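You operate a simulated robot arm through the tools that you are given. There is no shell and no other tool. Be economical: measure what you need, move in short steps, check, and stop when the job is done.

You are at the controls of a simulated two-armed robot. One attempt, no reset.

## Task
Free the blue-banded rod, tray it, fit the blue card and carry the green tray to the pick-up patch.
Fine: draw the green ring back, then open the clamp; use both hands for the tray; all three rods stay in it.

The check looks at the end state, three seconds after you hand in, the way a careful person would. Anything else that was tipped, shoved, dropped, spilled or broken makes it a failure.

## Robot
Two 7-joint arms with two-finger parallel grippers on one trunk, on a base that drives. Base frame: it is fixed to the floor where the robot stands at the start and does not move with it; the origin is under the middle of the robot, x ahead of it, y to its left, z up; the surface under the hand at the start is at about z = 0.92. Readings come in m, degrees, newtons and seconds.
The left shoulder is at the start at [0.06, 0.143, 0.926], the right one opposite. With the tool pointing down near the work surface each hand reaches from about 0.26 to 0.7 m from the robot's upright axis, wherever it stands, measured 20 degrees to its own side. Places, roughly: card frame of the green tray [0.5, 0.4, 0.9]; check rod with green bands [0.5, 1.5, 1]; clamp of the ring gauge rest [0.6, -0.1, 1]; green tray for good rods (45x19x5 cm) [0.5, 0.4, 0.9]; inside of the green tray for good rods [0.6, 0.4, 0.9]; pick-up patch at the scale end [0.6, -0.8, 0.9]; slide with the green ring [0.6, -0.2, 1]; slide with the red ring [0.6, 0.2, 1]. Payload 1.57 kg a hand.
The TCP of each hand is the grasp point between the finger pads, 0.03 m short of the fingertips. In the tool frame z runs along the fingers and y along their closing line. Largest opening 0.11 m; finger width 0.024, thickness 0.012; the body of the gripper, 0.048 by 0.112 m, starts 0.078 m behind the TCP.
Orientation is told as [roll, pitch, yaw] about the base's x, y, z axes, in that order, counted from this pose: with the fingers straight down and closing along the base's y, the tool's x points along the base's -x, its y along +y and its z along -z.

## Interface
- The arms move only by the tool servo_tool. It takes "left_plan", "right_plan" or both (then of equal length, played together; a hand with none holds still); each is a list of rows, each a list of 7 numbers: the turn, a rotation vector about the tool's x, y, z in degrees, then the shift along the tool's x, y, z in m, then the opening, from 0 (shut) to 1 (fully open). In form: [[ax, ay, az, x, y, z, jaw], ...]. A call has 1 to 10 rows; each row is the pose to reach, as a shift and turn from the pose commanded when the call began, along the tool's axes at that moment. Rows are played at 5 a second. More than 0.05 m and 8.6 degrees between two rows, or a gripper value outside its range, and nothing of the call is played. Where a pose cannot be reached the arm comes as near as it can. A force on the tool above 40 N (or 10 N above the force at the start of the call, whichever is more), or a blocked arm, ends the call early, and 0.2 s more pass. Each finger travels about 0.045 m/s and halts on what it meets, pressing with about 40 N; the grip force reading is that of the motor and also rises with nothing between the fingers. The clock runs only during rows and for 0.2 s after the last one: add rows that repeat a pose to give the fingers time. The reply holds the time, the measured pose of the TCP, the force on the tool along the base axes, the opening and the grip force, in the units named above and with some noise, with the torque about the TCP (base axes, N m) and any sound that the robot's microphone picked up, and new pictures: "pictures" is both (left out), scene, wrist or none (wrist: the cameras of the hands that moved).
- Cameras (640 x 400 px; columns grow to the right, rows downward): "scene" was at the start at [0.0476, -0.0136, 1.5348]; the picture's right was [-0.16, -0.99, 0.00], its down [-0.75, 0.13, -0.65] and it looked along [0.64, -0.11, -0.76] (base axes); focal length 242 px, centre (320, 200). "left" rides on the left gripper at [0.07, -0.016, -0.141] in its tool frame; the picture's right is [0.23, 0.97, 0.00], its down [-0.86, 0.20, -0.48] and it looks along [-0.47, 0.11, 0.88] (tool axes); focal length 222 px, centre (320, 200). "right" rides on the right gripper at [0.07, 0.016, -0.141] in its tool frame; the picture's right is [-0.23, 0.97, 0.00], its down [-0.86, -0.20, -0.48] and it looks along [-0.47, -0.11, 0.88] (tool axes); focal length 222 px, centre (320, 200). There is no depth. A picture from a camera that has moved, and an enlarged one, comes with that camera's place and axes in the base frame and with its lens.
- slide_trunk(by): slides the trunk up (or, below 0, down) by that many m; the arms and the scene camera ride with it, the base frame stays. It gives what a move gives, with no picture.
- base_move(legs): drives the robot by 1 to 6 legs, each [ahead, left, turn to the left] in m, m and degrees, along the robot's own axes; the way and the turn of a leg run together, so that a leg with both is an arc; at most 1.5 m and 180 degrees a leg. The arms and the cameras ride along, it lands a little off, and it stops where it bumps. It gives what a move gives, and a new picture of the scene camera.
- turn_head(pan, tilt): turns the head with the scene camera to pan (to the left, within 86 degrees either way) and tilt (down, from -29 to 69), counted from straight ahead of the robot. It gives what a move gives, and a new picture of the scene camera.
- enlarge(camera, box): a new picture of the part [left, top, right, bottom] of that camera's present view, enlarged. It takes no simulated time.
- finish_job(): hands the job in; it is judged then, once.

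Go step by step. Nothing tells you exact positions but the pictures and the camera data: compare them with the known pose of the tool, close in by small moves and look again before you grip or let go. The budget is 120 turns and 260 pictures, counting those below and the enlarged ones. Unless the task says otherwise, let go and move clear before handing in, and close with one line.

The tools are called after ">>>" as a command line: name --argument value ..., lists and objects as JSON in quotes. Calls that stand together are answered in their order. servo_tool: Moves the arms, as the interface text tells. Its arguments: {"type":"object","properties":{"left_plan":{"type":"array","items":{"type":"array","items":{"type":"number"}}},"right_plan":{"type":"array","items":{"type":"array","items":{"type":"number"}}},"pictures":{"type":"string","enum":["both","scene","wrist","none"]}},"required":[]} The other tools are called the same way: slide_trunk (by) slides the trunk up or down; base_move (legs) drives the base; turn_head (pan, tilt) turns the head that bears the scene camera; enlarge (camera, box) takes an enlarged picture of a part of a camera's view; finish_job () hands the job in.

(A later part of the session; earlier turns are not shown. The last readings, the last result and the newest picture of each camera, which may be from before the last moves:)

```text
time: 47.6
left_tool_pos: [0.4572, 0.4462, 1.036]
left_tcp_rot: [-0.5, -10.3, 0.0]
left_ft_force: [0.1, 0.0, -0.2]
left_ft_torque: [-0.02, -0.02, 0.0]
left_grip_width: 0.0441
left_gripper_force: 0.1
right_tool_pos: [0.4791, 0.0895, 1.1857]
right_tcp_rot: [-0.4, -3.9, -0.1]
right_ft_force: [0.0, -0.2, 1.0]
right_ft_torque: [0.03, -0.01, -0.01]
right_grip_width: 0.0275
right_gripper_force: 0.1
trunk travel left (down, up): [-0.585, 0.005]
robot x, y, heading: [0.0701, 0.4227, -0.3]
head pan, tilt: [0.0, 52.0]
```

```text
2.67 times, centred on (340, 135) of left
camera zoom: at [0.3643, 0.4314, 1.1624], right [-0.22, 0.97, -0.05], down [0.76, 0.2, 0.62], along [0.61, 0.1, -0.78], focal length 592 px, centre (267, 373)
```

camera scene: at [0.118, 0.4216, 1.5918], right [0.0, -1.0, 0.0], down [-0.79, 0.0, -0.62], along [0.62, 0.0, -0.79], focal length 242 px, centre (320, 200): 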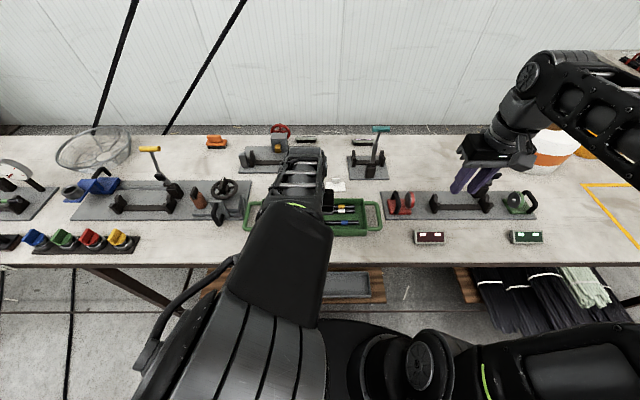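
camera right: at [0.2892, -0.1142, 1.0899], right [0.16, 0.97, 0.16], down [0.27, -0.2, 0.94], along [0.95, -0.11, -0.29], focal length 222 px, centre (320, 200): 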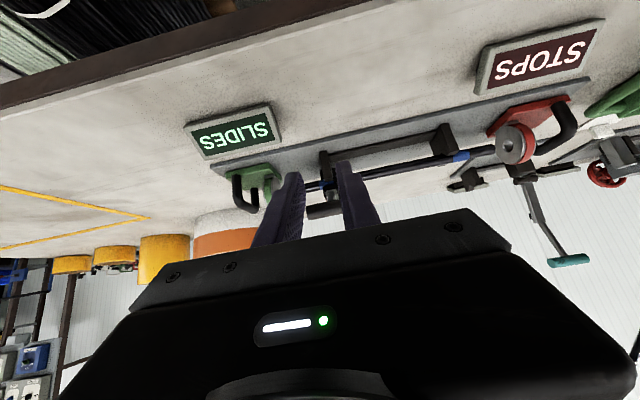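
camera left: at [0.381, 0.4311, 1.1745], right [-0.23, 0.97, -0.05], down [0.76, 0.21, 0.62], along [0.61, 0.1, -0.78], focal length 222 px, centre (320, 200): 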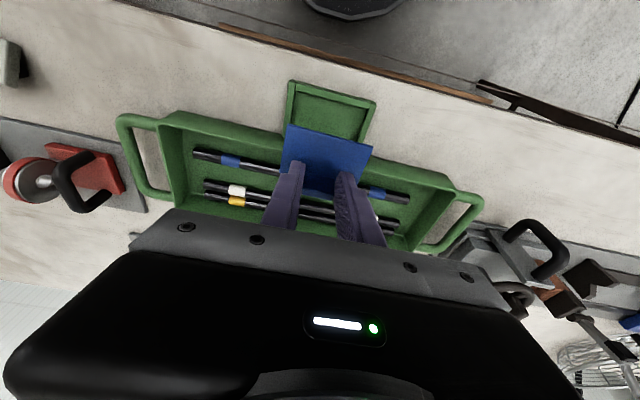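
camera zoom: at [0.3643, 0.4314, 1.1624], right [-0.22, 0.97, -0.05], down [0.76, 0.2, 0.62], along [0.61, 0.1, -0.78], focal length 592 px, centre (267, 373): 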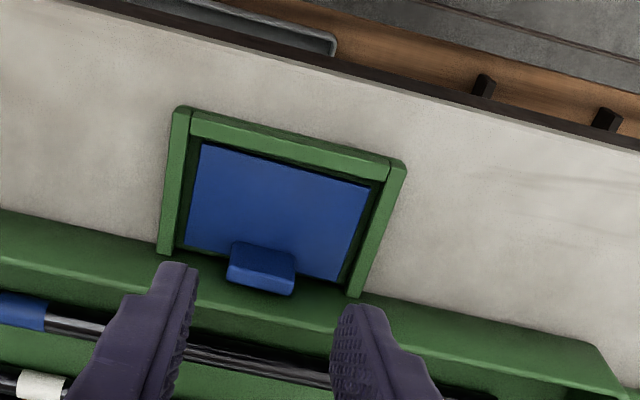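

Card is seated in the frame. Now bring both hands above the tray's two handles (y≈0.654 and 0.235, x≈0.535).

>>> servo_tool --left_plan '[[0, 0, 0, -0.0072, 0, -0.039, 0.5], [0, 2, 0, -0.02, 0.04, -0.039, 0.5], [0, 4, 0, -0.036, 0.085, -0.039, 0.5], [0, 6, 0, -0.053, 0.13, -0.039, 0.5], [0, 8, 0, -0.07, 0.17, -0.039, 0.5], [0, 10.3, 0, -0.0864, 0.208, -0.039, 0.5], [0, 10.3, 0, -0.0864, 0.208, -0.039, 0.5]]' --right_plan '[[0, 0.6, 0, -0.0082, 0.0242, 0.0166, 0.5], [0, 1.3, 0, -0.0165, 0.0485, 0.0332, 0.5], [0, 1.9, 0, -0.0247, 0.0728, 0.0498, 0.5], [0, 2.6, 0, -0.0329, 0.097, 0.0664, 0.5], [0, 3.2, 0, -0.0412, 0.1212, 0.083, 0.5], [0, 3.9, 0, -0.0494, 0.1455, 0.0996, 0.5], [0, 3.9, 0, -0.0494, 0.1455, 0.0996, 0.5]]'

>>> enlarge --camera "scene" --box '[205, 150, 435, 270]'

```text
time: 49.2
left_tool_pos: [0.5351, 0.6531, 1.088]
left_tcp_rot: [-0.4, 0.0, -0.1]
left_ft_force: [-0.5, 0.1, -0.3]
left_ft_torque: [0.0, 0.0, -0.01]
left_grip_width: 0.055
left_gripper_force: 0.0
right_tool_pos: [0.5341, 0.2332, 1.089]
right_tcp_rot: [-0.2, 0.0, -0.4]
right_ft_force: [0.1, 0.0, 0.0]
right_ft_torque: [0.0, -0.05, 0.02]
right_grip_width: 0.055
right_gripper_force: 0.0
trunk travel left (down, up): [-0.585, 0.005]
robot x, y, heading: [0.0691, 0.4223, -0.1]
head pan, tilt: [0.0, 52.0]
camera scene: at [0.116, 0.4208, 1.5919], right [0.0, -1.0, 0.0], down [-0.79, 0.0, -0.62], along [0.62, 0.0, -0.79], focal length 242 px, centre (320, 200)
camera right: at [0.4653, 0.2504, 1.231], right [0.23, 0.97, -0.01], down [0.85, -0.2, 0.48], along [0.47, -0.12, -0.88], focal length 222 px, centre (320, 200)
camera left: at [0.467, 0.6396, 1.2297], right [-0.22, 0.97, -0.01], down [0.86, 0.2, 0.48], along [0.47, 0.1, -0.88], focal length 222 px, centre (320, 200)
```

scene: 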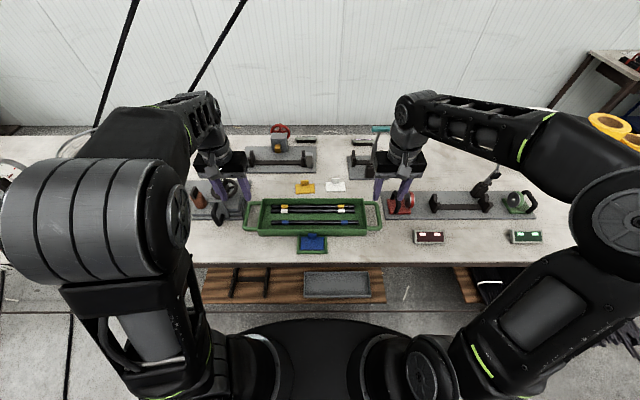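
right: 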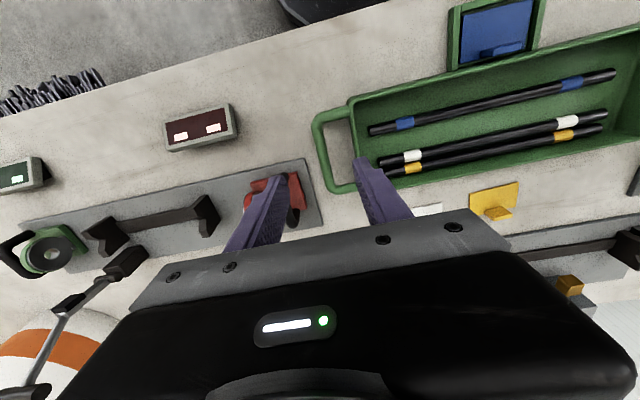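
left: 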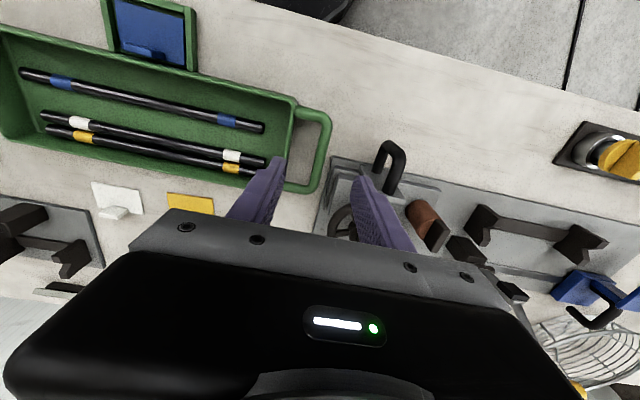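

```text
2.78 times, centred on (320, 210) of scene
camera zoom: at [0.116, 0.4208, 1.5919], right [0.0, -1.0, 0.0], down [-0.79, 0.0, -0.62], along [0.62, 0.0, -0.79], focal length 672 px, centre (320, 172)
```

zoom: 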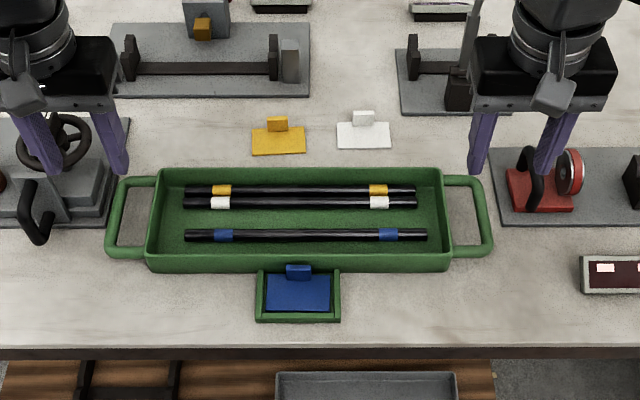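

Bars triangulate to y≈0.236 and 0.657, z≈0.956, x 0.51–0.59. Descend both hands part way and check.

>>> servo_tool --left_plan '[[0, 0, 0, -0.008, 0.0045, 0.03, 0.36], [0, 0, 0, -0.008, 0.0045, 0.065, 0.36], [0, 0, 0, -0.008, 0.0045, 0.09, 0.36], [0, 0, 0, -0.008, 0.0045, 0.09, 0.36]]' --right_plan '[[0, 0, 0, -0.009, 0.0025, 0.03, 0.36], [0, 0, 0, -0.009, 0.0025, 0.065, 0.36], [0, 0, 0, -0.009, 0.0025, 0.09, 0.36], [0, 0, 0, -0.009, 0.0025, 0.09, 0.36]]' --pictures "wrist"

>>> enlarge --camera "scene" --box '[205, 150, 435, 270]'

```text
time: 50.2
left_tool_pos: [0.5445, 0.6575, 0.9979]
left_tcp_rot: [-0.6, 0.1, -0.1]
left_ft_force: [0.5, 0.0, -0.1]
left_ft_torque: [-0.03, -0.01, 0.01]
left_grip_width: 0.0396
left_gripper_force: 0.0
right_tool_pos: [0.5446, 0.2355, 0.9983]
right_tcp_rot: [-0.4, 0.0, -0.3]
right_ft_force: [0.3, 0.6, 0.4]
right_ft_torque: [0.02, 0.01, -0.02]
right_grip_width: 0.0398
right_gripper_force: 0.1
trunk travel left (down, up): [-0.585, 0.005]
robot x, y, heading: [0.0709, 0.4201, -0.2]
head pan, tilt: [0.0, 52.0]
camera right: at [0.4757, 0.2529, 1.1403], right [0.23, 0.97, -0.01], down [0.85, -0.2, 0.48], along [0.47, -0.12, -0.88], focal length 222 px, centre (320, 200)
camera left: at [0.4757, 0.6437, 1.1393], right [-0.23, 0.97, -0.01], down [0.86, 0.2, 0.48], along [0.47, 0.1, -0.88], focal length 222 px, centre (320, 200)
```

right: 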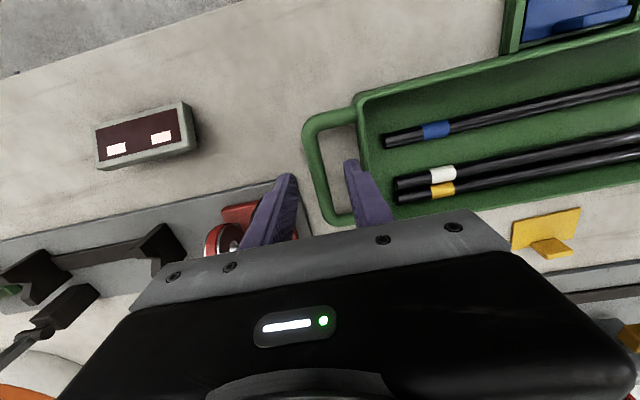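
left: 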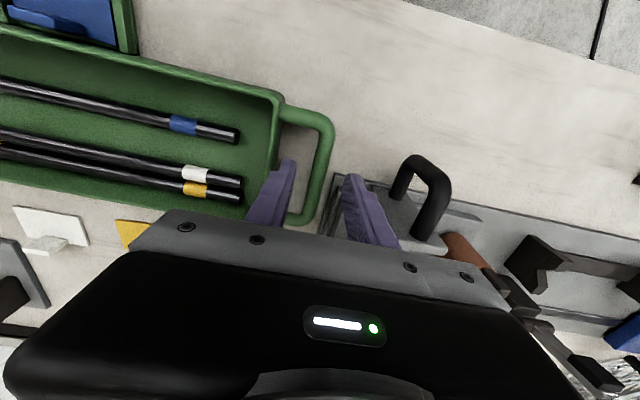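

```text
2.78 times, centred on (320, 210) of scene
camera zoom: at [0.1167, 0.4217, 1.5919], right [0.0, -1.0, 0.0], down [-0.79, 0.0, -0.62], along [0.62, 0.0, -0.79], focal length 672 px, centre (320, 172)
```

zoom: 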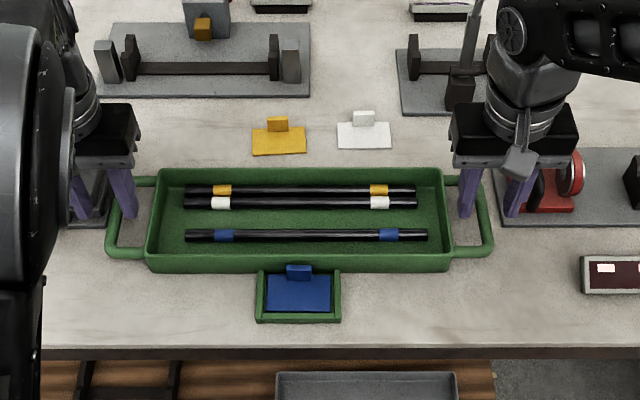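

Both bars are between the fingers. Lower to grip height, then close both hands.

>>> servo_tool --left_plan '[[0, 0, 0, 0, -0.0015, 0.018, 0.36], [0, 0, 0, 0, -0.0015, 0.036, 0.36], [0, 0, 0, 0, -0.0015, 0.036, 0.2], [0, 0, 0, 0, -0.0015, 0.036, 0.05], [0, 0, 0, 0, -0.0015, 0.036, 0], [0, 0, 0, 0, -0.0015, 0.036, 0]]' --right_plan '[[0, 0, 0, 0, 0.001, 0.018, 0.36], [0, 0, 0, 0, 0.001, 0.036, 0.36], [0, 0, 0, 0, 0.001, 0.036, 0.2], [0, 0, 0, 0, 0.001, 0.036, 0.05], [0, 0, 0, 0, 0.001, 0.036, 0], [0, 0, 0, 0, 0.001, 0.036, 0]]' --pictures "wrist"

>>> enlarge --camera "scene" --box '[205, 150, 435, 270]'

```text
time: 51.6
left_tool_pos: [0.5455, 0.6564, 0.9625]
left_tcp_rot: [-0.2, 0.1, -0.1]
left_ft_force: [0.9, 11.3, 0.7]
left_ft_torque: [0.15, 0.01, -0.52]
left_grip_width: 0.0138
left_gripper_force: 30.7
right_tool_pos: [0.5454, 0.2344, 0.9631]
right_tcp_rot: [-0.4, 0.1, -0.3]
right_ft_force: [-1.0, -12.9, 1.9]
right_ft_torque: [-0.24, -0.05, 0.58]
right_grip_width: 0.0136
right_gripper_force: 29.4
trunk travel left (down, up): [-0.585, 0.005]
robot x, y, heading: [0.0732, 0.4218, -0.3]
head pan, tilt: [0.0, 52.0]
camera right: at [0.4762, 0.2523, 1.1042], right [0.23, 0.97, -0.01], down [0.85, -0.2, 0.48], along [0.46, -0.12, -0.88], focal length 222 px, centre (320, 200)
camera left: at [0.4757, 0.643, 1.1034], right [-0.23, 0.97, -0.01], down [0.86, 0.2, 0.48], along [0.47, 0.1, -0.88], focal length 222 px, centre (320, 200)
```

right: 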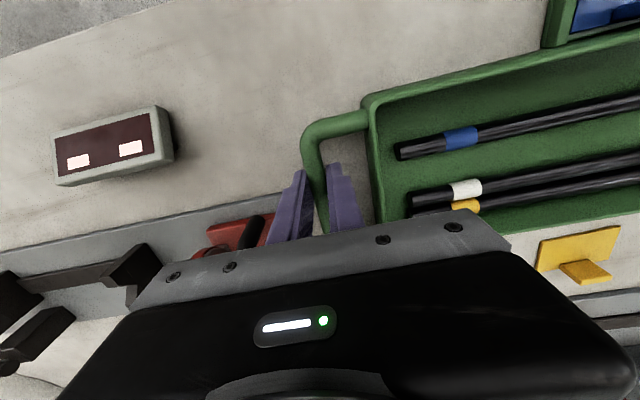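
left: 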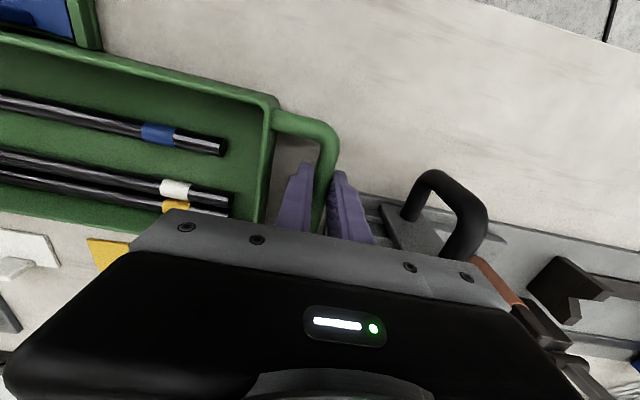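

```text
2.78 times, centred on (320, 210) of scene
camera zoom: at [0.1172, 0.4214, 1.5919], right [0.0, -1.0, 0.0], down [-0.79, 0.0, -0.62], along [0.62, 0.0, -0.79], focal length 672 px, centre (320, 172)
```

zoom: 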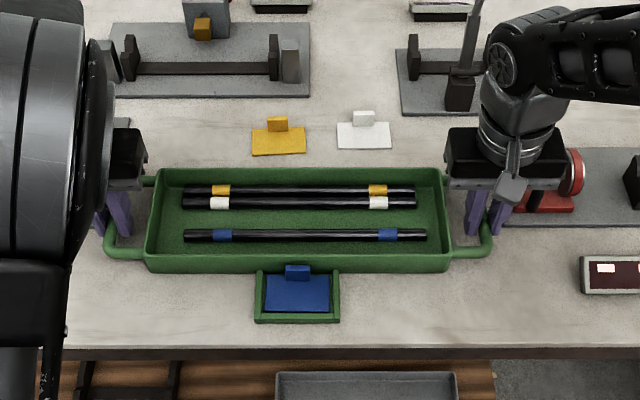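

Both bars gripped (≈13.7 mm) with a little internal squeeze; relieve it slightly and lift a few cm.

>>> servo_tool --left_plan '[[0, 0, 0, 0, 0.0015, 0, 0], [0, 0, 0, 0, 0.0015, -0.01, 0], [0, 0, 0, 0, 0.0015, -0.025, 0], [0, 0, 0, 0, 0.0015, -0.04, 0], [0, 0, 0, 0, 0.0015, -0.04, 0]]' --right_plan '[[0, 0, 0, 0, -0.0015, 0, 0], [0, 0, 0, 0, -0.0015, -0.01, 0], [0, 0, 0, 0, -0.0015, -0.025, 0], [0, 0, 0, 0, -0.0015, -0.04, 0], [0, 0, 0, 0, -0.0015, -0.04, 0]]' --pictures "scene"

>>> enlarge --camera "scene" --box '[205, 150, 435, 270]'

```text
time: 52.8
left_tool_pos: [0.5457, 0.6559, 1.0004]
left_tcp_rot: [-0.5, 0.1, -0.2]
left_ft_force: [0.1, 9.0, -2.7]
left_ft_torque: [0.11, -0.22, -0.52]
left_grip_width: 0.0134
left_gripper_force: 29.6
right_tool_pos: [0.5463, 0.2371, 1.0025]
right_tcp_rot: [-0.4, 0.1, -0.2]
right_ft_force: [-0.3, -8.9, -2.9]
right_ft_torque: [-0.11, 0.23, 0.64]
right_grip_width: 0.0137
right_gripper_force: 29.9
trunk travel left (down, up): [-0.585, 0.005]
robot x, y, heading: [0.0702, 0.4198, -0.3]
head pan, tilt: [0.0, 52.0]
camera scene: at [0.1182, 0.4216, 1.5918], right [0.0, -1.0, 0.0], down [-0.79, 0.0, -0.62], along [0.62, 0.0, -0.79], focal length 242 px, centre (320, 200)
```

scene: 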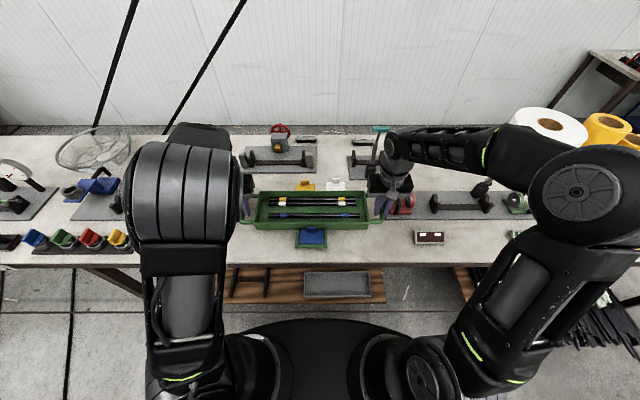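

```text
2.78 times, centred on (320, 210) of scene
camera zoom: at [0.1182, 0.4216, 1.5918], right [0.0, -1.0, 0.0], down [-0.79, 0.0, -0.62], along [0.62, 0.0, -0.79], focal length 672 px, centre (320, 172)
```

zoom: 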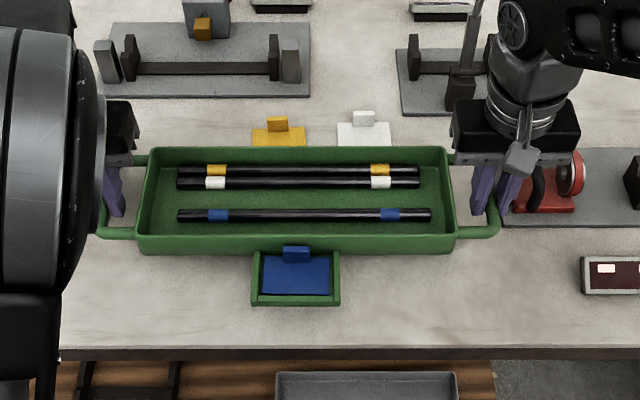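

Tray is lifted level with all three rods and the card. Raise further and look to the right for the route and patch.

>>> servo_tool --left_plan '[[0, 0, 0, 0, 0, -0.02, 0], [0, 0, 0, 0, 0, -0.04, 0], [0, 0, 0, 0, 0, -0.06, 0], [0, 0, 0, 0, 0, -0.075, 0]]' --right_plan '[[0, 0, 0, 0, 0, -0.02, 0], [0, 0, 0, 0, 0, -0.04, 0], [0, 0, 0, 0, 0, -0.06, 0], [0, 0, 0, 0, 0, -0.075, 0]]' --pictures "none"

>>> turn_head --pan -50 --tilt 40

>>> turn_head --pan -82 --tilt 40

```text
time: 53.8
left_tool_pos: [0.5454, 0.6578, 1.077]
left_tcp_rot: [-0.5, 0.1, -0.2]
left_ft_force: [-0.4, 6.7, -3.1]
left_ft_torque: [0.12, -0.23, -0.5]
left_grip_width: 0.0135
left_gripper_force: 30.0
right_tool_pos: [0.544, 0.2351, 1.0783]
right_tcp_rot: [-0.3, 0.0, -0.3]
right_ft_force: [-1.1, -7.0, -2.7]
right_ft_torque: [-0.13, 0.29, 0.56]
right_grip_width: 0.0138
right_gripper_force: 30.2
trunk travel left (down, up): [-0.585, 0.005]
robot x, y, heading: [0.0726, 0.425, -0.2]
head pan, tilt: [0.0, 52.0]
```

```text
time: 55.0
left_tool_pos: [0.5449, 0.6576, 1.0756]
left_tcp_rot: [-0.4, 0.1, -0.1]
left_ft_force: [-0.3, 5.2, -2.4]
left_ft_torque: [0.03, 0.16, -0.49]
left_grip_width: 0.0135
left_gripper_force: 29.6
right_tool_pos: [0.5451, 0.2355, 1.0774]
right_tcp_rot: [-0.3, 0.1, -0.2]
right_ft_force: [-0.3, -4.2, -1.8]
right_ft_torque: [-0.05, -0.1, 0.61]
right_grip_width: 0.0137
right_gripper_force: 30.2
trunk travel left (down, up): [-0.585, 0.005]
robot x, y, heading: [0.0704, 0.425, -0.3]
head pan, tilt: [-50.0, 40.0]
camera scene: at [0.0972, 0.3566, 1.6087], right [-0.77, -0.64, 0.0], down [-0.41, 0.49, -0.77], along [0.49, -0.59, -0.64], focal length 242 px, centre (320, 200)
```

scene: 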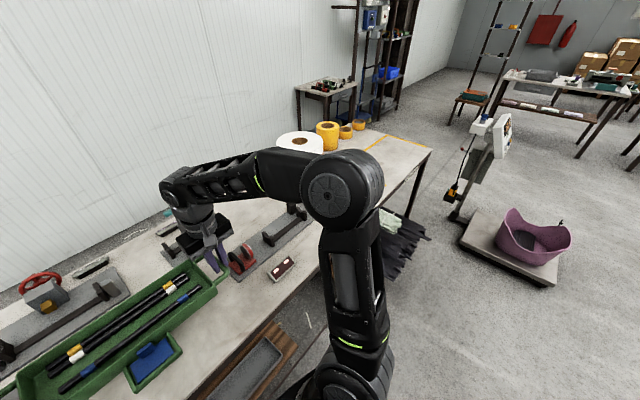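

```text
time: 55.9
left_tool_pos: [0.5442, 0.6572, 1.0755]
left_tcp_rot: [-0.5, 0.0, -0.1]
left_ft_force: [-0.3, 1.9, -2.8]
left_ft_torque: [0.07, 0.08, -0.49]
left_grip_width: 0.0136
left_gripper_force: 30.2
right_tool_pos: [0.5443, 0.2359, 1.0781]
right_tcp_rot: [-0.4, 0.0, -0.2]
right_ft_force: [0.2, -2.4, -2.5]
right_ft_torque: [-0.05, -0.04, 0.6]
right_grip_width: 0.0132
right_gripper_force: 29.9
trunk travel left (down, up): [-0.585, 0.005]
robot x, y, heading: [0.0709, 0.4224, -0.2]
head pan, tilt: [-82.0, 40.0]
camera scene: at [0.0543, 0.3376, 1.6087], right [-0.99, -0.14, 0.0], down [-0.09, 0.64, -0.77], along [0.1, -0.76, -0.64], focal length 242 px, centre (320, 200)
```

scene: 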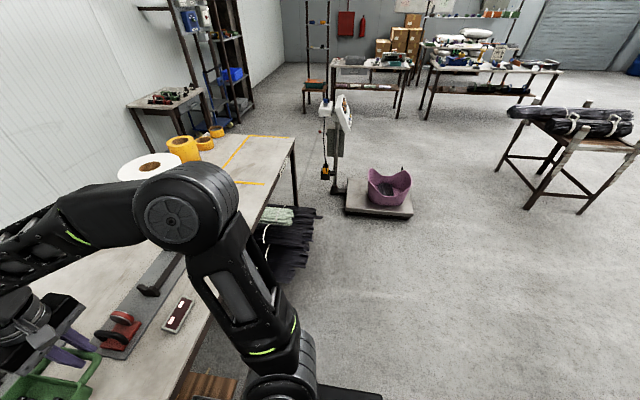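

The floor to the right is free up to the scale (near edge y≈-1.29); patch spans about x 0.445–0.715, y -0.56…-1.07. I'll back off a bit so the tray passes clear of the bench items, then drive right.

>>> base_move --legs '[[-0.17, 0, 0]]'

>>> turn_head --pan -30 --tilt 60

```text
time: 57.4
left_tool_pos: [0.3735, 0.6576, 1.0772]
left_tcp_rot: [-0.4, 0.0, -0.2]
left_ft_force: [-0.1, 1.3, -2.0]
left_ft_torque: [-0.05, -0.11, -0.5]
left_grip_width: 0.0136
left_gripper_force: 30.3
right_tool_pos: [0.3726, 0.2358, 1.0787]
right_tcp_rot: [-0.3, 0.1, -0.3]
right_ft_force: [-1.4, -0.7, -2.4]
right_ft_torque: [-0.02, 0.08, 0.59]
right_grip_width: 0.0135
right_gripper_force: 30.2
trunk travel left (down, up): [-0.585, 0.005]
robot x, y, heading: [-0.1013, 0.4208, -0.0]
head pan, tilt: [-82.0, 40.0]
camera scene: at [-0.1184, 0.3382, 1.6087], right [-0.99, -0.14, 0.0], down [-0.09, 0.64, -0.77], along [0.1, -0.76, -0.64], focal length 242 px, centre (320, 200)
```

scene: 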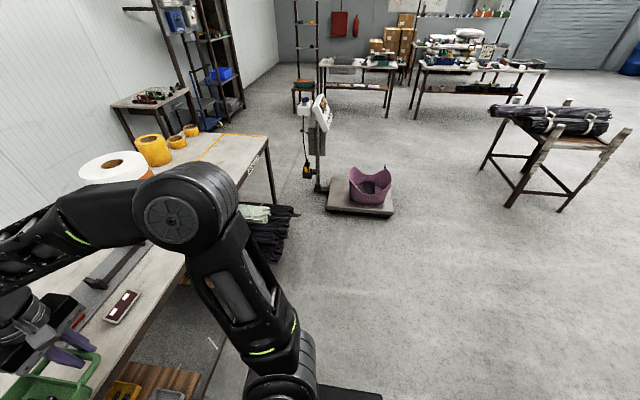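

```text
time: 58.6
left_tool_pos: [0.373, 0.6572, 1.076]
left_tcp_rot: [-0.5, 0.1, -0.2]
left_ft_force: [-0.2, 1.0, -2.2]
left_ft_torque: [0.02, 0.05, -0.5]
left_grip_width: 0.0135
left_gripper_force: 30.2
right_tool_pos: [0.3733, 0.2352, 1.078]
right_tcp_rot: [-0.3, 0.1, -0.3]
right_ft_force: [0.2, 0.3, -3.3]
right_ft_torque: [-0.03, 0.02, 0.62]
right_grip_width: 0.0135
right_gripper_force: 30.0
trunk travel left (down, up): [-0.585, 0.005]
robot x, y, heading: [-0.0978, 0.4241, -0.2]
head pan, tilt: [-30.0, 60.0]
camera scene: at [-0.0706, 0.3889, 1.582], right [-0.5, -0.86, 0.0], down [-0.75, 0.44, -0.5], along [0.43, -0.25, -0.87], focal length 242 px, centre (320, 200)
```

scene: 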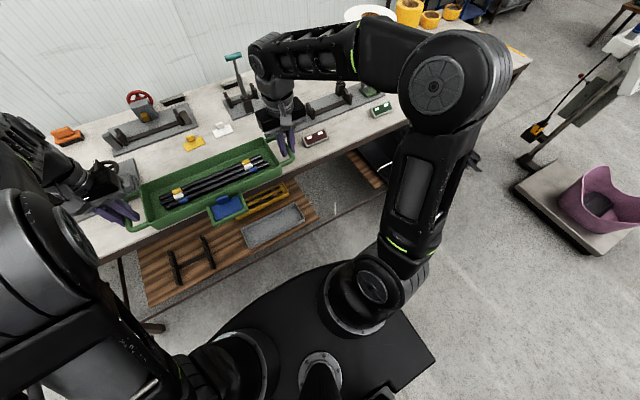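

Route is clear at this stand-off. The base is wide, so I'll stop short of the scale (robot y≈-0.65) and finish with the arms.

>>> base_move --legs '[[0, -0.6, 0]]'

```text
time: 62.0
left_tool_pos: [0.3717, 0.0577, 1.0752]
left_tcp_rot: [-0.5, 0.1, -0.1]
left_ft_force: [0.5, 1.1, -3.2]
left_ft_torque: [0.02, 0.09, -0.46]
left_grip_width: 0.0137
left_gripper_force: 30.2
right_tool_pos: [0.3709, -0.3644, 1.0782]
right_tcp_rot: [-0.4, 0.2, -0.1]
right_ft_force: [0.4, -1.2, -2.8]
right_ft_torque: [0.02, -0.03, 0.64]
right_grip_width: 0.0136
right_gripper_force: 30.3
trunk travel left (down, up): [-0.585, 0.005]
robot x, y, heading: [-0.1019, -0.177, -0.4]
head pan, tilt: [-30.0, 60.0]
camera scene: at [-0.0729, -0.2122, 1.5819], right [-0.5, -0.86, 0.0], down [-0.75, 0.44, -0.5], along [0.43, -0.25, -0.87], focal length 242 px, centre (320, 200)
```

scene: 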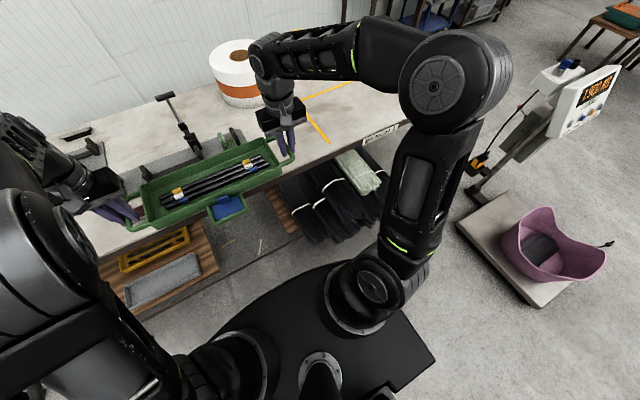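

Scale near edge at y≈-1.35; bundles under the bench end at x≈0.36. Continue right by 0.49, then ahead 0.09.

>>> base_move --legs '[[0, -0.5, 0]]'

>>> base_move --legs '[[0.08, 0, 0]]'

```text
time: 64.9
left_tool_pos: [0.3699, -0.4404, 1.077]
left_tcp_rot: [-0.4, 0.0, 0.1]
left_ft_force: [1.2, 0.5, -2.2]
left_ft_torque: [0.05, 0.07, -0.46]
left_grip_width: 0.0138
left_gripper_force: 30.6
right_tool_pos: [0.3704, -0.8638, 1.0789]
right_tcp_rot: [-0.3, 0.0, -0.1]
right_ft_force: [0.4, -1.3, -2.5]
right_ft_torque: [0.02, -0.04, 0.63]
right_grip_width: 0.0136
right_gripper_force: 29.7
trunk travel left (down, up): [-0.585, 0.005]
robot x, y, heading: [-0.1059, -0.677, -0.1]
head pan, tilt: [-30.0, 60.0]
camera scene: at [-0.074, -0.7123, 1.5819], right [-0.5, -0.87, 0.0], down [-0.75, 0.43, -0.5], along [0.43, -0.25, -0.87], focal length 242 px, centre (320, 200)
```

scene: 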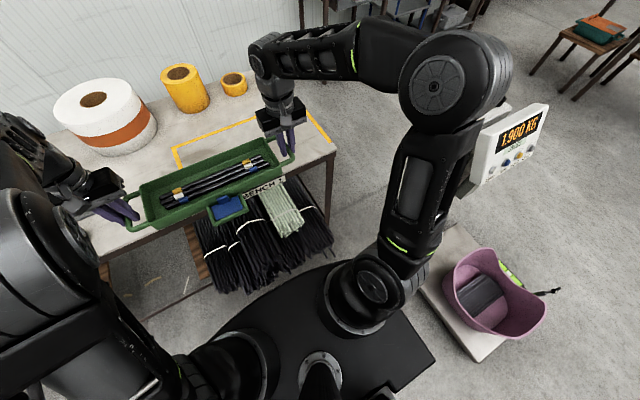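

```text
time: 66.0
left_tool_pos: [0.4501, -0.4415, 1.0747]
left_tcp_rot: [-0.5, 0.2, 0.1]
left_ft_force: [0.6, 0.0, -2.8]
left_ft_torque: [-0.01, 0.07, -0.53]
left_grip_width: 0.0135
left_gripper_force: 29.9
right_tool_pos: [0.4503, -0.864, 1.0772]
right_tcp_rot: [-0.3, 0.0, -0.1]
right_ft_force: [0.9, -0.8, -1.6]
right_ft_torque: [0.01, 0.03, 0.58]
right_grip_width: 0.0134
right_gripper_force: 29.6
trunk travel left (down, up): [-0.585, 0.005]
robot x, y, heading: [-0.0228, -0.6781, -0.2]
head pan, tilt: [-30.0, 60.0]
camera scene: at [0.0072, -0.7115, 1.5819], right [-0.5, -0.87, 0.0], down [-0.75, 0.43, -0.5], along [0.43, -0.25, -0.87], focal length 242 px, centre (320, 200)
```

scene: 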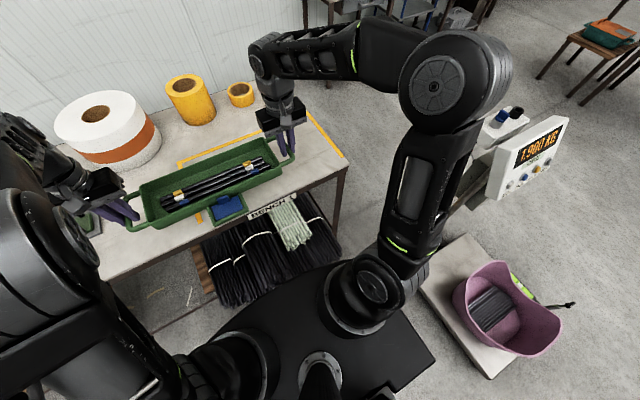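

Positioned. Look at the patch squarely before moving the tray over it.

>>> turn_head --pan -8 --tilt 50

```text
time: 66.8
left_tool_pos: [0.4497, -0.4415, 1.0762]
left_tcp_rot: [-0.5, 0.0, 0.0]
left_ft_force: [1.1, 0.6, -2.8]
left_ft_torque: [-0.01, 0.04, -0.51]
left_grip_width: 0.0134
left_gripper_force: 30.1
right_tool_pos: [0.4499, -0.8629, 1.0776]
right_tcp_rot: [-0.3, 0.1, 0.0]
right_ft_force: [-0.3, -1.4, -2.0]
right_ft_torque: [0.05, 0.0, 0.59]
right_grip_width: 0.0135
right_gripper_force: 30.6
trunk travel left (down, up): [-0.585, 0.005]
robot x, y, heading: [-0.0249, -0.6782, -0.1]
head pan, tilt: [-8.0, 50.0]
camera scene: at [0.0241, -0.689, 1.5945], right [-0.14, -0.99, 0.0], down [-0.76, 0.11, -0.64], along [0.64, -0.09, -0.77], focal length 242 px, centre (320, 200)
```

scene: 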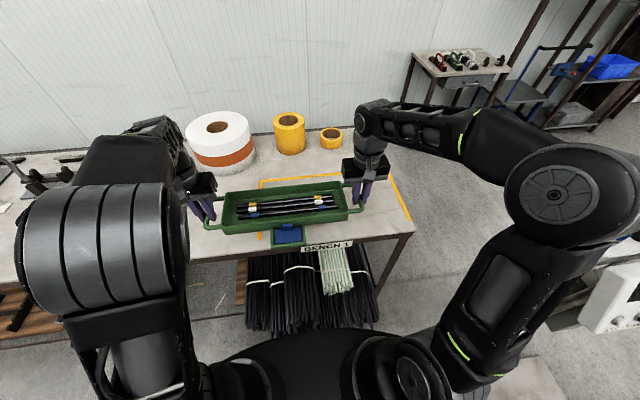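

>>> enlarge --camera "scene" --box '[190, 150, 430, 270]'

```text
2.67 times, centred on (310, 210) of scene
camera zoom: at [0.0241, -0.689, 1.5945], right [-0.14, -0.99, 0.0], down [-0.76, 0.11, -0.64], along [0.64, -0.09, -0.77], focal length 644 px, centre (347, 173)
```

zoom: 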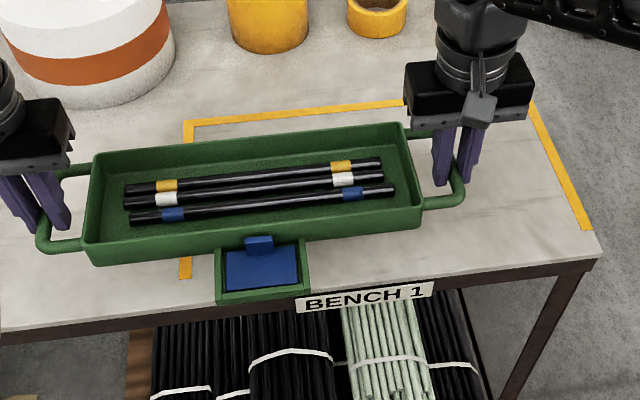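

Patch: x 0.4475–0.71, y -0.549…-1.062, centre ≈(0.578, -0.806). Move the tray with both hands together toward it in steps.

>>> servo_tool --left_plan '[[0, 0, 0, -0.013, -0.026, 0.005, 0], [0, 0, 0, -0.027, -0.052, 0.01, 0], [0, 0, 0, -0.04, -0.078, 0.015, 0], [0, 0, 0, -0.053, -0.104, 0.02, 0], [0, 0, 0, -0.067, -0.13, 0.025, 0], [0, 0, 0, -0.08, -0.154, 0.03, 0], [0, 0, 0, -0.08, -0.154, 0.03, 0]]' --right_plan '[[0, 0, 0, -0.013, -0.026, 0.005, 0], [0, 0, 0, -0.027, -0.052, 0.01, 0], [0, 0, 0, -0.04, -0.078, 0.015, 0], [0, 0, 0, -0.053, -0.104, 0.02, 0], [0, 0, 0, -0.067, -0.13, 0.025, 0], [0, 0, 0, -0.08, -0.154, 0.03, 0], [0, 0, 0, -0.08, -0.154, 0.03, 0]]' --pictures "scene"

```text
time: 68.5
left_tool_pos: [0.5288, -0.5952, 1.0472]
left_tcp_rot: [-0.4, 0.1, 0.0]
left_ft_force: [-0.3, -0.1, -2.0]
left_ft_torque: [-0.04, 0.03, -0.53]
left_grip_width: 0.0134
left_gripper_force: 29.6
right_tool_pos: [0.5295, -1.0173, 1.0484]
right_tcp_rot: [-0.3, 0.0, -0.1]
right_ft_force: [-0.1, -0.1, -2.2]
right_ft_torque: [-0.02, -0.01, 0.57]
right_grip_width: 0.0135
right_gripper_force: 29.8
trunk travel left (down, up): [-0.585, 0.005]
robot x, y, heading: [-0.0267, -0.6754, -0.2]
head pan, tilt: [-8.0, 50.0]
camera scene: at [0.0233, -0.6884, 1.5946], right [-0.14, -0.99, 0.0], down [-0.76, 0.11, -0.64], along [0.64, -0.09, -0.77], focal length 242 px, centre (320, 200)
```

scene: 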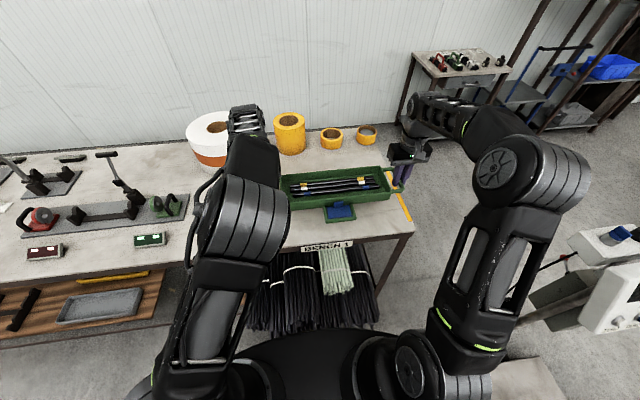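

>>> servo_tool --left_plan '[[0, 0, 0, -0.015, 0, 0.015, 0], [0, 0, 0, -0.035, 0, 0.03, 0], [0, 0, 0, -0.055, 0, 0.045, 0], [0, 0, 0, -0.068, 0, 0.055, 0], [0, 0, 0, -0.068, 0, 0.055, 0]]' --right_plan '[[0, 0, 0, -0.015, 0, 0.015, 0], [0, 0, 0, -0.035, 0, 0.03, 0], [0, 0, 0, -0.055, 0, 0.045, 0], [0, 0, 0, -0.068, 0, 0.055, 0], [0, 0, 0, -0.068, 0, 0.055, 0]]' --pictures "none"

>>> enlarge --camera "scene" --box '[230, 130, 430, 255]'

```text
time: 69.7
left_tool_pos: [0.5869, -0.5967, 0.9921]
left_tcp_rot: [-0.3, -0.1, 0.1]
left_ft_force: [2.3, 3.2, -2.6]
left_ft_torque: [0.02, 0.0, 0.38]
left_grip_width: 0.0135
left_gripper_force: 30.3
left hand out of reach, approached as far as the arm can: row 4, 5
right_tool_pos: [0.5976, -1.0184, 0.9937]
right_tcp_rot: [-0.4, 0.1, -0.1]
right_ft_force: [-2.6, -4.0, -3.0]
right_ft_torque: [-0.02, 0.05, 0.72]
right_grip_width: 0.0143
right_gripper_force: 30.2
trunk travel left (down, up): [-0.585, 0.005]
robot x, y, heading: [-0.0234, -0.6744, -0.3]
head pan, tilt: [-8.0, 50.0]
```

```text
3.20 times, centred on (330, 192) of scene
camera zoom: at [0.0242, -0.6894, 1.5945], right [-0.14, -0.99, 0.0], down [-0.76, 0.11, -0.64], along [0.64, -0.09, -0.77], focal length 773 px, centre (288, 224)
```

zoom: 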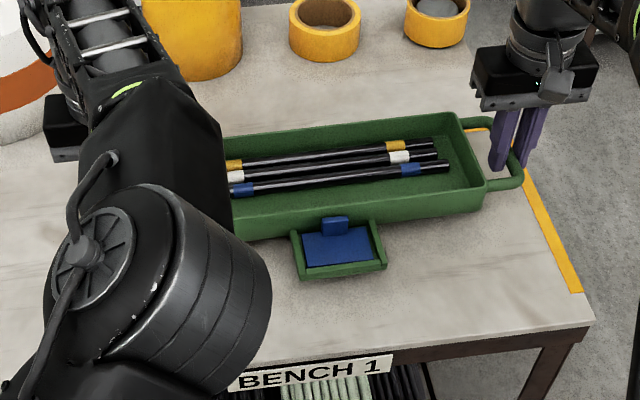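

Left arm reached its limit at x=0.587; bring the right back to match (x≈0.584), then lower.

>>> servo_tool --left_plan '[[0, 0, 0, 0.002, 0, 0, 0], [0, 0, 0, 0.003, 0, 0, 0], [0, 0, 0, 0.003, 0, 0.012, 0], [0, 0, 0, 0.003, 0, 0.02, 0], [0, 0, 0, 0.003, 0, 0.02, 0]]' --right_plan '[[0, 0, 0, 0.008, 0, 0, 0], [0, 0, 0, 0.0135, 0, 0, 0], [0, 0, 0, 0.0135, 0, 0.013, 0], [0, 0, 0, 0.0135, 0, 0.0215, 0], [0, 0, 0, 0.0135, 0, 0.0215, 0]]' --pictures "none"

>>> turn_head --pan -25 --tilt 48

```text
time: 70.8
left_tool_pos: [0.583, -0.5981, 0.9702]
left_tcp_rot: [-0.4, 0.2, -0.1]
left_ft_force: [0.6, 12.9, -3.1]
left_ft_torque: [0.16, 0.37, -0.58]
left_grip_width: 0.0136
left_gripper_force: 29.9
right_tool_pos: [0.584, -1.0203, 0.9704]
right_tcp_rot: [-0.4, 0.0, -0.2]
right_ft_force: [-0.8, -12.1, -1.9]
right_ft_torque: [-0.12, -0.27, 0.6]
right_grip_width: 0.0135
right_gripper_force: 30.2
trunk travel left (down, up): [-0.585, 0.005]
robot x, y, heading: [-0.0218, -0.6773, 0.1]
head pan, tilt: [-8.0, 50.0]
```

```text
time: 71.7
left_tool_pos: [0.5828, -0.598, 0.9724]
left_tcp_rot: [-0.3, 0.1, 0.0]
left_ft_force: [-0.9, 16.6, -3.7]
left_ft_torque: [0.23, 0.37, -0.56]
left_grip_width: 0.0135
left_gripper_force: 29.5
right_tool_pos: [0.584, -1.0196, 0.9709]
right_tcp_rot: [-0.4, 0.1, -0.2]
right_ft_force: [0.4, -16.0, -3.4]
right_ft_torque: [-0.19, -0.3, 0.57]
right_grip_width: 0.0136
right_gripper_force: 29.3
trunk travel left (down, up): [-0.585, 0.005]
robot x, y, heading: [-0.0224, -0.6771, -0.2]
head pan, tilt: [-25.0, 48.0]
camera scene: at [0.0193, -0.7116, 1.5972], right [-0.42, -0.91, 0.0], down [-0.67, 0.31, -0.67], along [0.61, -0.28, -0.74], focal length 242 px, centre (320, 200)
```

scene: 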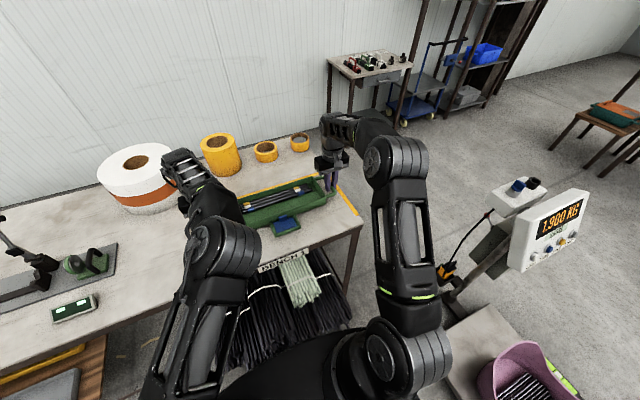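

>>> servo_tool --left_plan '[[0, 0, 0, 0, 0.0015, 0.003, 0], [0, 0, 0, 0, 0.002, 0.006, 0], [0, 0, 0, 0, 0.002, 0.008, 0]]' --right_plan '[[0, 0, 0, 0, -0.0015, 0.003, 0], [0, 0, 0, 0, -0.002, 0.006, 0], [0, 0, 0, 0, -0.002, 0.008, 0]]' --pictures "none"

>>> enlarge --camera "scene" --box '[180, 130, 380, 255]'

```text
time: 72.5
left_tool_pos: [0.5831, -0.5971, 0.9633]
left_tcp_rot: [-0.5, 0.1, -0.2]
left_ft_force: [-1.2, 5.2, -3.9]
left_ft_torque: [0.1, 0.04, -0.48]
left_grip_width: 0.0131
left_gripper_force: 30.5
right_tool_pos: [0.583, -1.0195, 0.9646]
right_tcp_rot: [-0.3, 0.1, 0.0]
right_ft_force: [0.0, -6.0, -2.4]
right_ft_torque: [-0.09, 0.03, 0.57]
right_grip_width: 0.0136
right_gripper_force: 29.9
trunk travel left (down, up): [-0.585, 0.005]
robot x, y, heading: [-0.0246, -0.6747, -0.1]
head pan, tilt: [-25.0, 48.0]
```

```text
3.20 times, centred on (280, 192) of scene
camera zoom: at [0.0194, -0.7118, 1.5972], right [-0.42, -0.91, 0.0], down [-0.67, 0.32, -0.67], along [0.61, -0.28, -0.74], focal length 773 px, centre (448, 224)
```

zoom: 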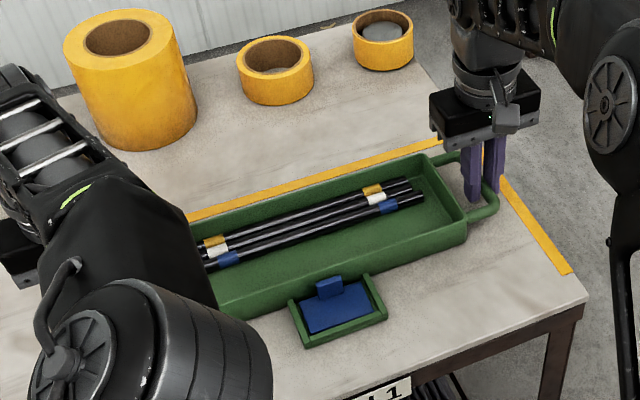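

>>> servo_tool --left_plan '[[0, 0, 0, 0, 0.001, 0.002, 0], [0, 0, 0, 0, 0.001, 0.003, 0]]' --right_plan '[[0, 0, 0, 0, -0.001, 0.002, 0], [0, 0, 0, 0, -0.001, 0.004, 0]]' --pictures "wrist"

```text
time: 73.0
left_tool_pos: [0.5821, -0.5973, 0.9632]
left_tcp_rot: [-0.7, -0.1, 0.0]
left_ft_force: [2.4, -5.0, 4.5]
left_ft_torque: [-0.05, -0.13, -0.3]
left_grip_width: 0.0135
left_gripper_force: 29.9
right_tool_pos: [0.5849, -1.0187, 0.9624]
right_tcp_rot: [-0.2, -0.1, 0.0]
right_ft_force: [-0.6, 5.6, 10.4]
right_ft_torque: [0.06, 0.8, 0.59]
right_grip_width: 0.0135
right_gripper_force: 29.6
trunk travel left (down, up): [-0.585, 0.005]
robot x, y, heading: [-0.0252, -0.6802, -0.1]
head pan, tilt: [-25.0, 48.0]
camera right: at [0.5149, -1.0024, 1.1042], right [0.23, 0.97, 0.0], down [0.85, -0.2, 0.48], along [0.47, -0.11, -0.88], focal length 222 px, centre (320, 200)
camera left: at [0.5132, -0.6096, 1.1036], right [-0.22, 0.97, -0.01], down [0.85, 0.2, 0.48], along [0.47, 0.1, -0.88], focal length 222 px, centre (320, 200)
```

right: 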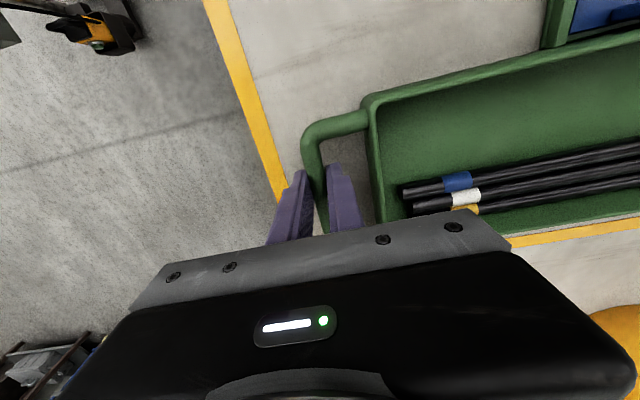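
left: 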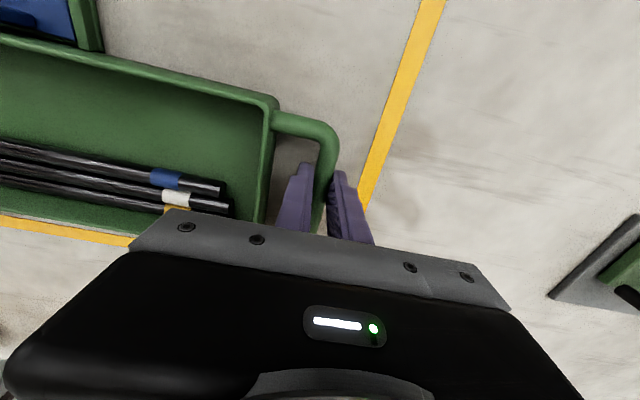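

Tray is on the bench inside the yellow outline. Release both hands and rise.

>>> servo_tool --left_plan '[[0, 0, 0, 0, 0, 0, 0.15], [0, 0, 0, 0, 0, 0, 0.33], [0, 0, 0, 0, 0, 0, 0.33], [0, 0, 0, 0, 0, -0.03, 0.33], [0, 0, 0, 0.005, 0, -0.065, 0.33], [0, 0, 0, 0.02, 0, -0.1, 0.33]]' --right_plan '[[0, 0, 0, 0, 0, 0, 0.15], [0, 0, 0, 0, 0, 0, 0.33], [0, 0, 0, 0, 0, 0, 0.33], [0, 0, 0, 0, 0, -0.03, 0.33], [0, 0, 0, 0.005, 0, -0.065, 0.33], [0, 0, 0, 0.02, 0, -0.1, 0.33]]' --pictures "wrist"

```text
time: 74.5
left_tool_pos: [0.5629, -0.594, 1.0625]
left_tcp_rot: [-0.5, 0.0, 0.0]
left_ft_force: [0.1, -0.5, -0.2]
left_ft_torque: [-0.03, 0.0, 0.0]
left_grip_width: 0.0363
left_gripper_force: 0.0
right_tool_pos: [0.5617, -1.0206, 1.0614]
right_tcp_rot: [-0.4, -0.1, -0.1]
right_ft_force: [-0.2, 0.5, -0.6]
right_ft_torque: [-0.06, -0.02, -0.03]
right_grip_width: 0.0364
right_gripper_force: 0.0
trunk travel left (down, up): [-0.585, 0.005]
robot x, y, heading: [-0.0228, -0.6803, -0.2]
head pan, tilt: [-25.0, 48.0]
camera right: at [0.4934, -1.0037, 1.2032], right [0.23, 0.97, -0.01], down [0.85, -0.2, 0.48], along [0.47, -0.12, -0.88], focal length 222 px, centre (320, 200)
camera left: at [0.4934, -0.6073, 1.2033], right [-0.23, 0.97, -0.01], down [0.86, 0.2, 0.48], along [0.47, 0.1, -0.88], focal length 222 px, centre (320, 200)
```

right: 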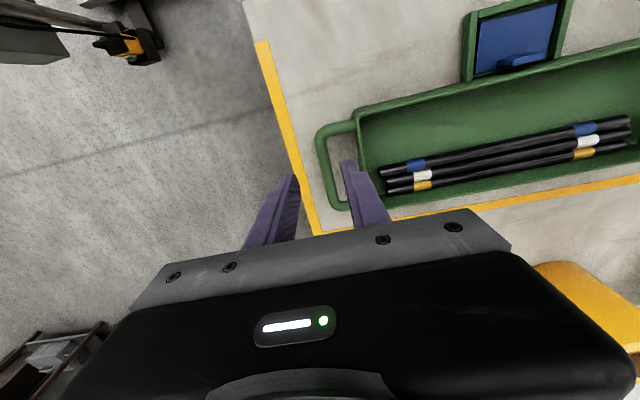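
left: 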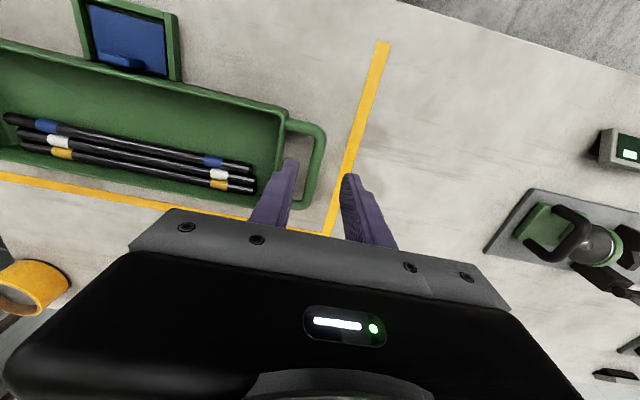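

Tray rests inside the outline. Retract both hands and take a final look.

>>> servo_tool --left_plan '[[0, 0, 0, 0.03, 0.01, -0.03, 0.33], [0, 0, 0, 0.06, 0.03, -0.05, 0.33], [0, 0, 0, 0.1, 0.06, -0.06, 0.33], [0, 0, 0, 0.14, 0.1, -0.06, 0.33], [0, 0, 0, 0.17, 0.13, -0.06, 0.33]]' --right_plan '[[0, 0, 0, 0.03, 0, -0.03, 0.33], [0, 0, 0, 0.06, 0, -0.05, 0.33], [0, 0, 0, 0.1, 0, -0.06, 0.33], [0, 0, 0, 0.14, 0, -0.06, 0.33], [0, 0, 0, 0.17, 0, -0.06, 0.33]]' --pictures "scene"

>>> enlarge --camera "scene" --box '[190, 120, 390, 250]'

>>> turn_head --pan 40 --tilt 35

```text
refused: row 3 steps farther than a row can; nothing moved
```

```text
3.08 times, centred on (290, 185) of scene
camera zoom: at [0.0163, -0.711, 1.5973], right [-0.42, -0.91, 0.0], down [-0.67, 0.31, -0.67], along [0.61, -0.28, -0.74], focal length 743 px, centre (412, 246)
```

zoom: 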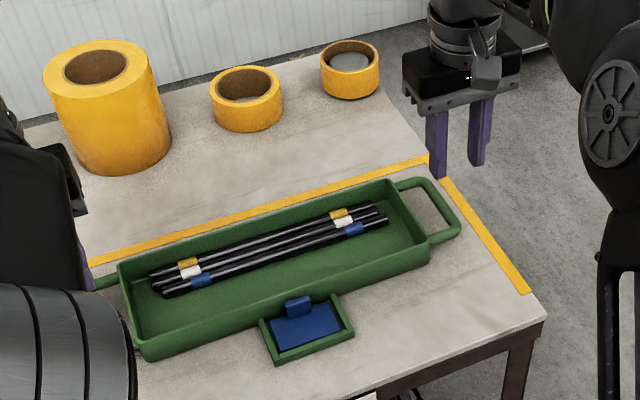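

```text
time: 75.8
left_tool_pos: [0.5644, -0.5935, 1.0602]
left_tcp_rot: [-0.6, 0.1, -0.1]
left_ft_force: [-0.4, -0.1, -0.3]
left_ft_torque: [0.0, -0.02, 0.0]
left_grip_width: 0.0365
left_gripper_force: 0.1
right_tool_pos: [0.5653, -1.0209, 1.0596]
right_tcp_rot: [-0.4, 0.0, -0.1]
right_ft_force: [0.4, -0.1, -0.1]
right_ft_torque: [0.0, -0.03, -0.01]
right_grip_width: 0.0364
right_gripper_force: 0.1
trunk travel left (down, up): [-0.585, 0.005]
robot x, y, heading: [-0.0273, -0.6775, -0.3]
head pan, tilt: [40.0, 35.0]
camera scene: at [0.015, -0.6217, 1.6163], right [0.64, -0.77, 0.0], down [-0.44, -0.37, -0.82], along [0.63, 0.53, -0.57], focal length 242 px, centre (320, 200)
```

scene: 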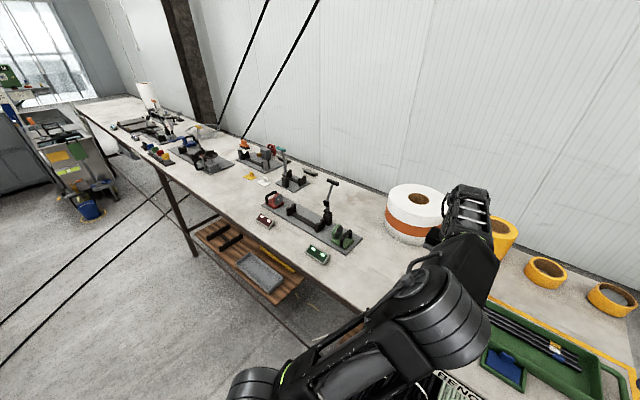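

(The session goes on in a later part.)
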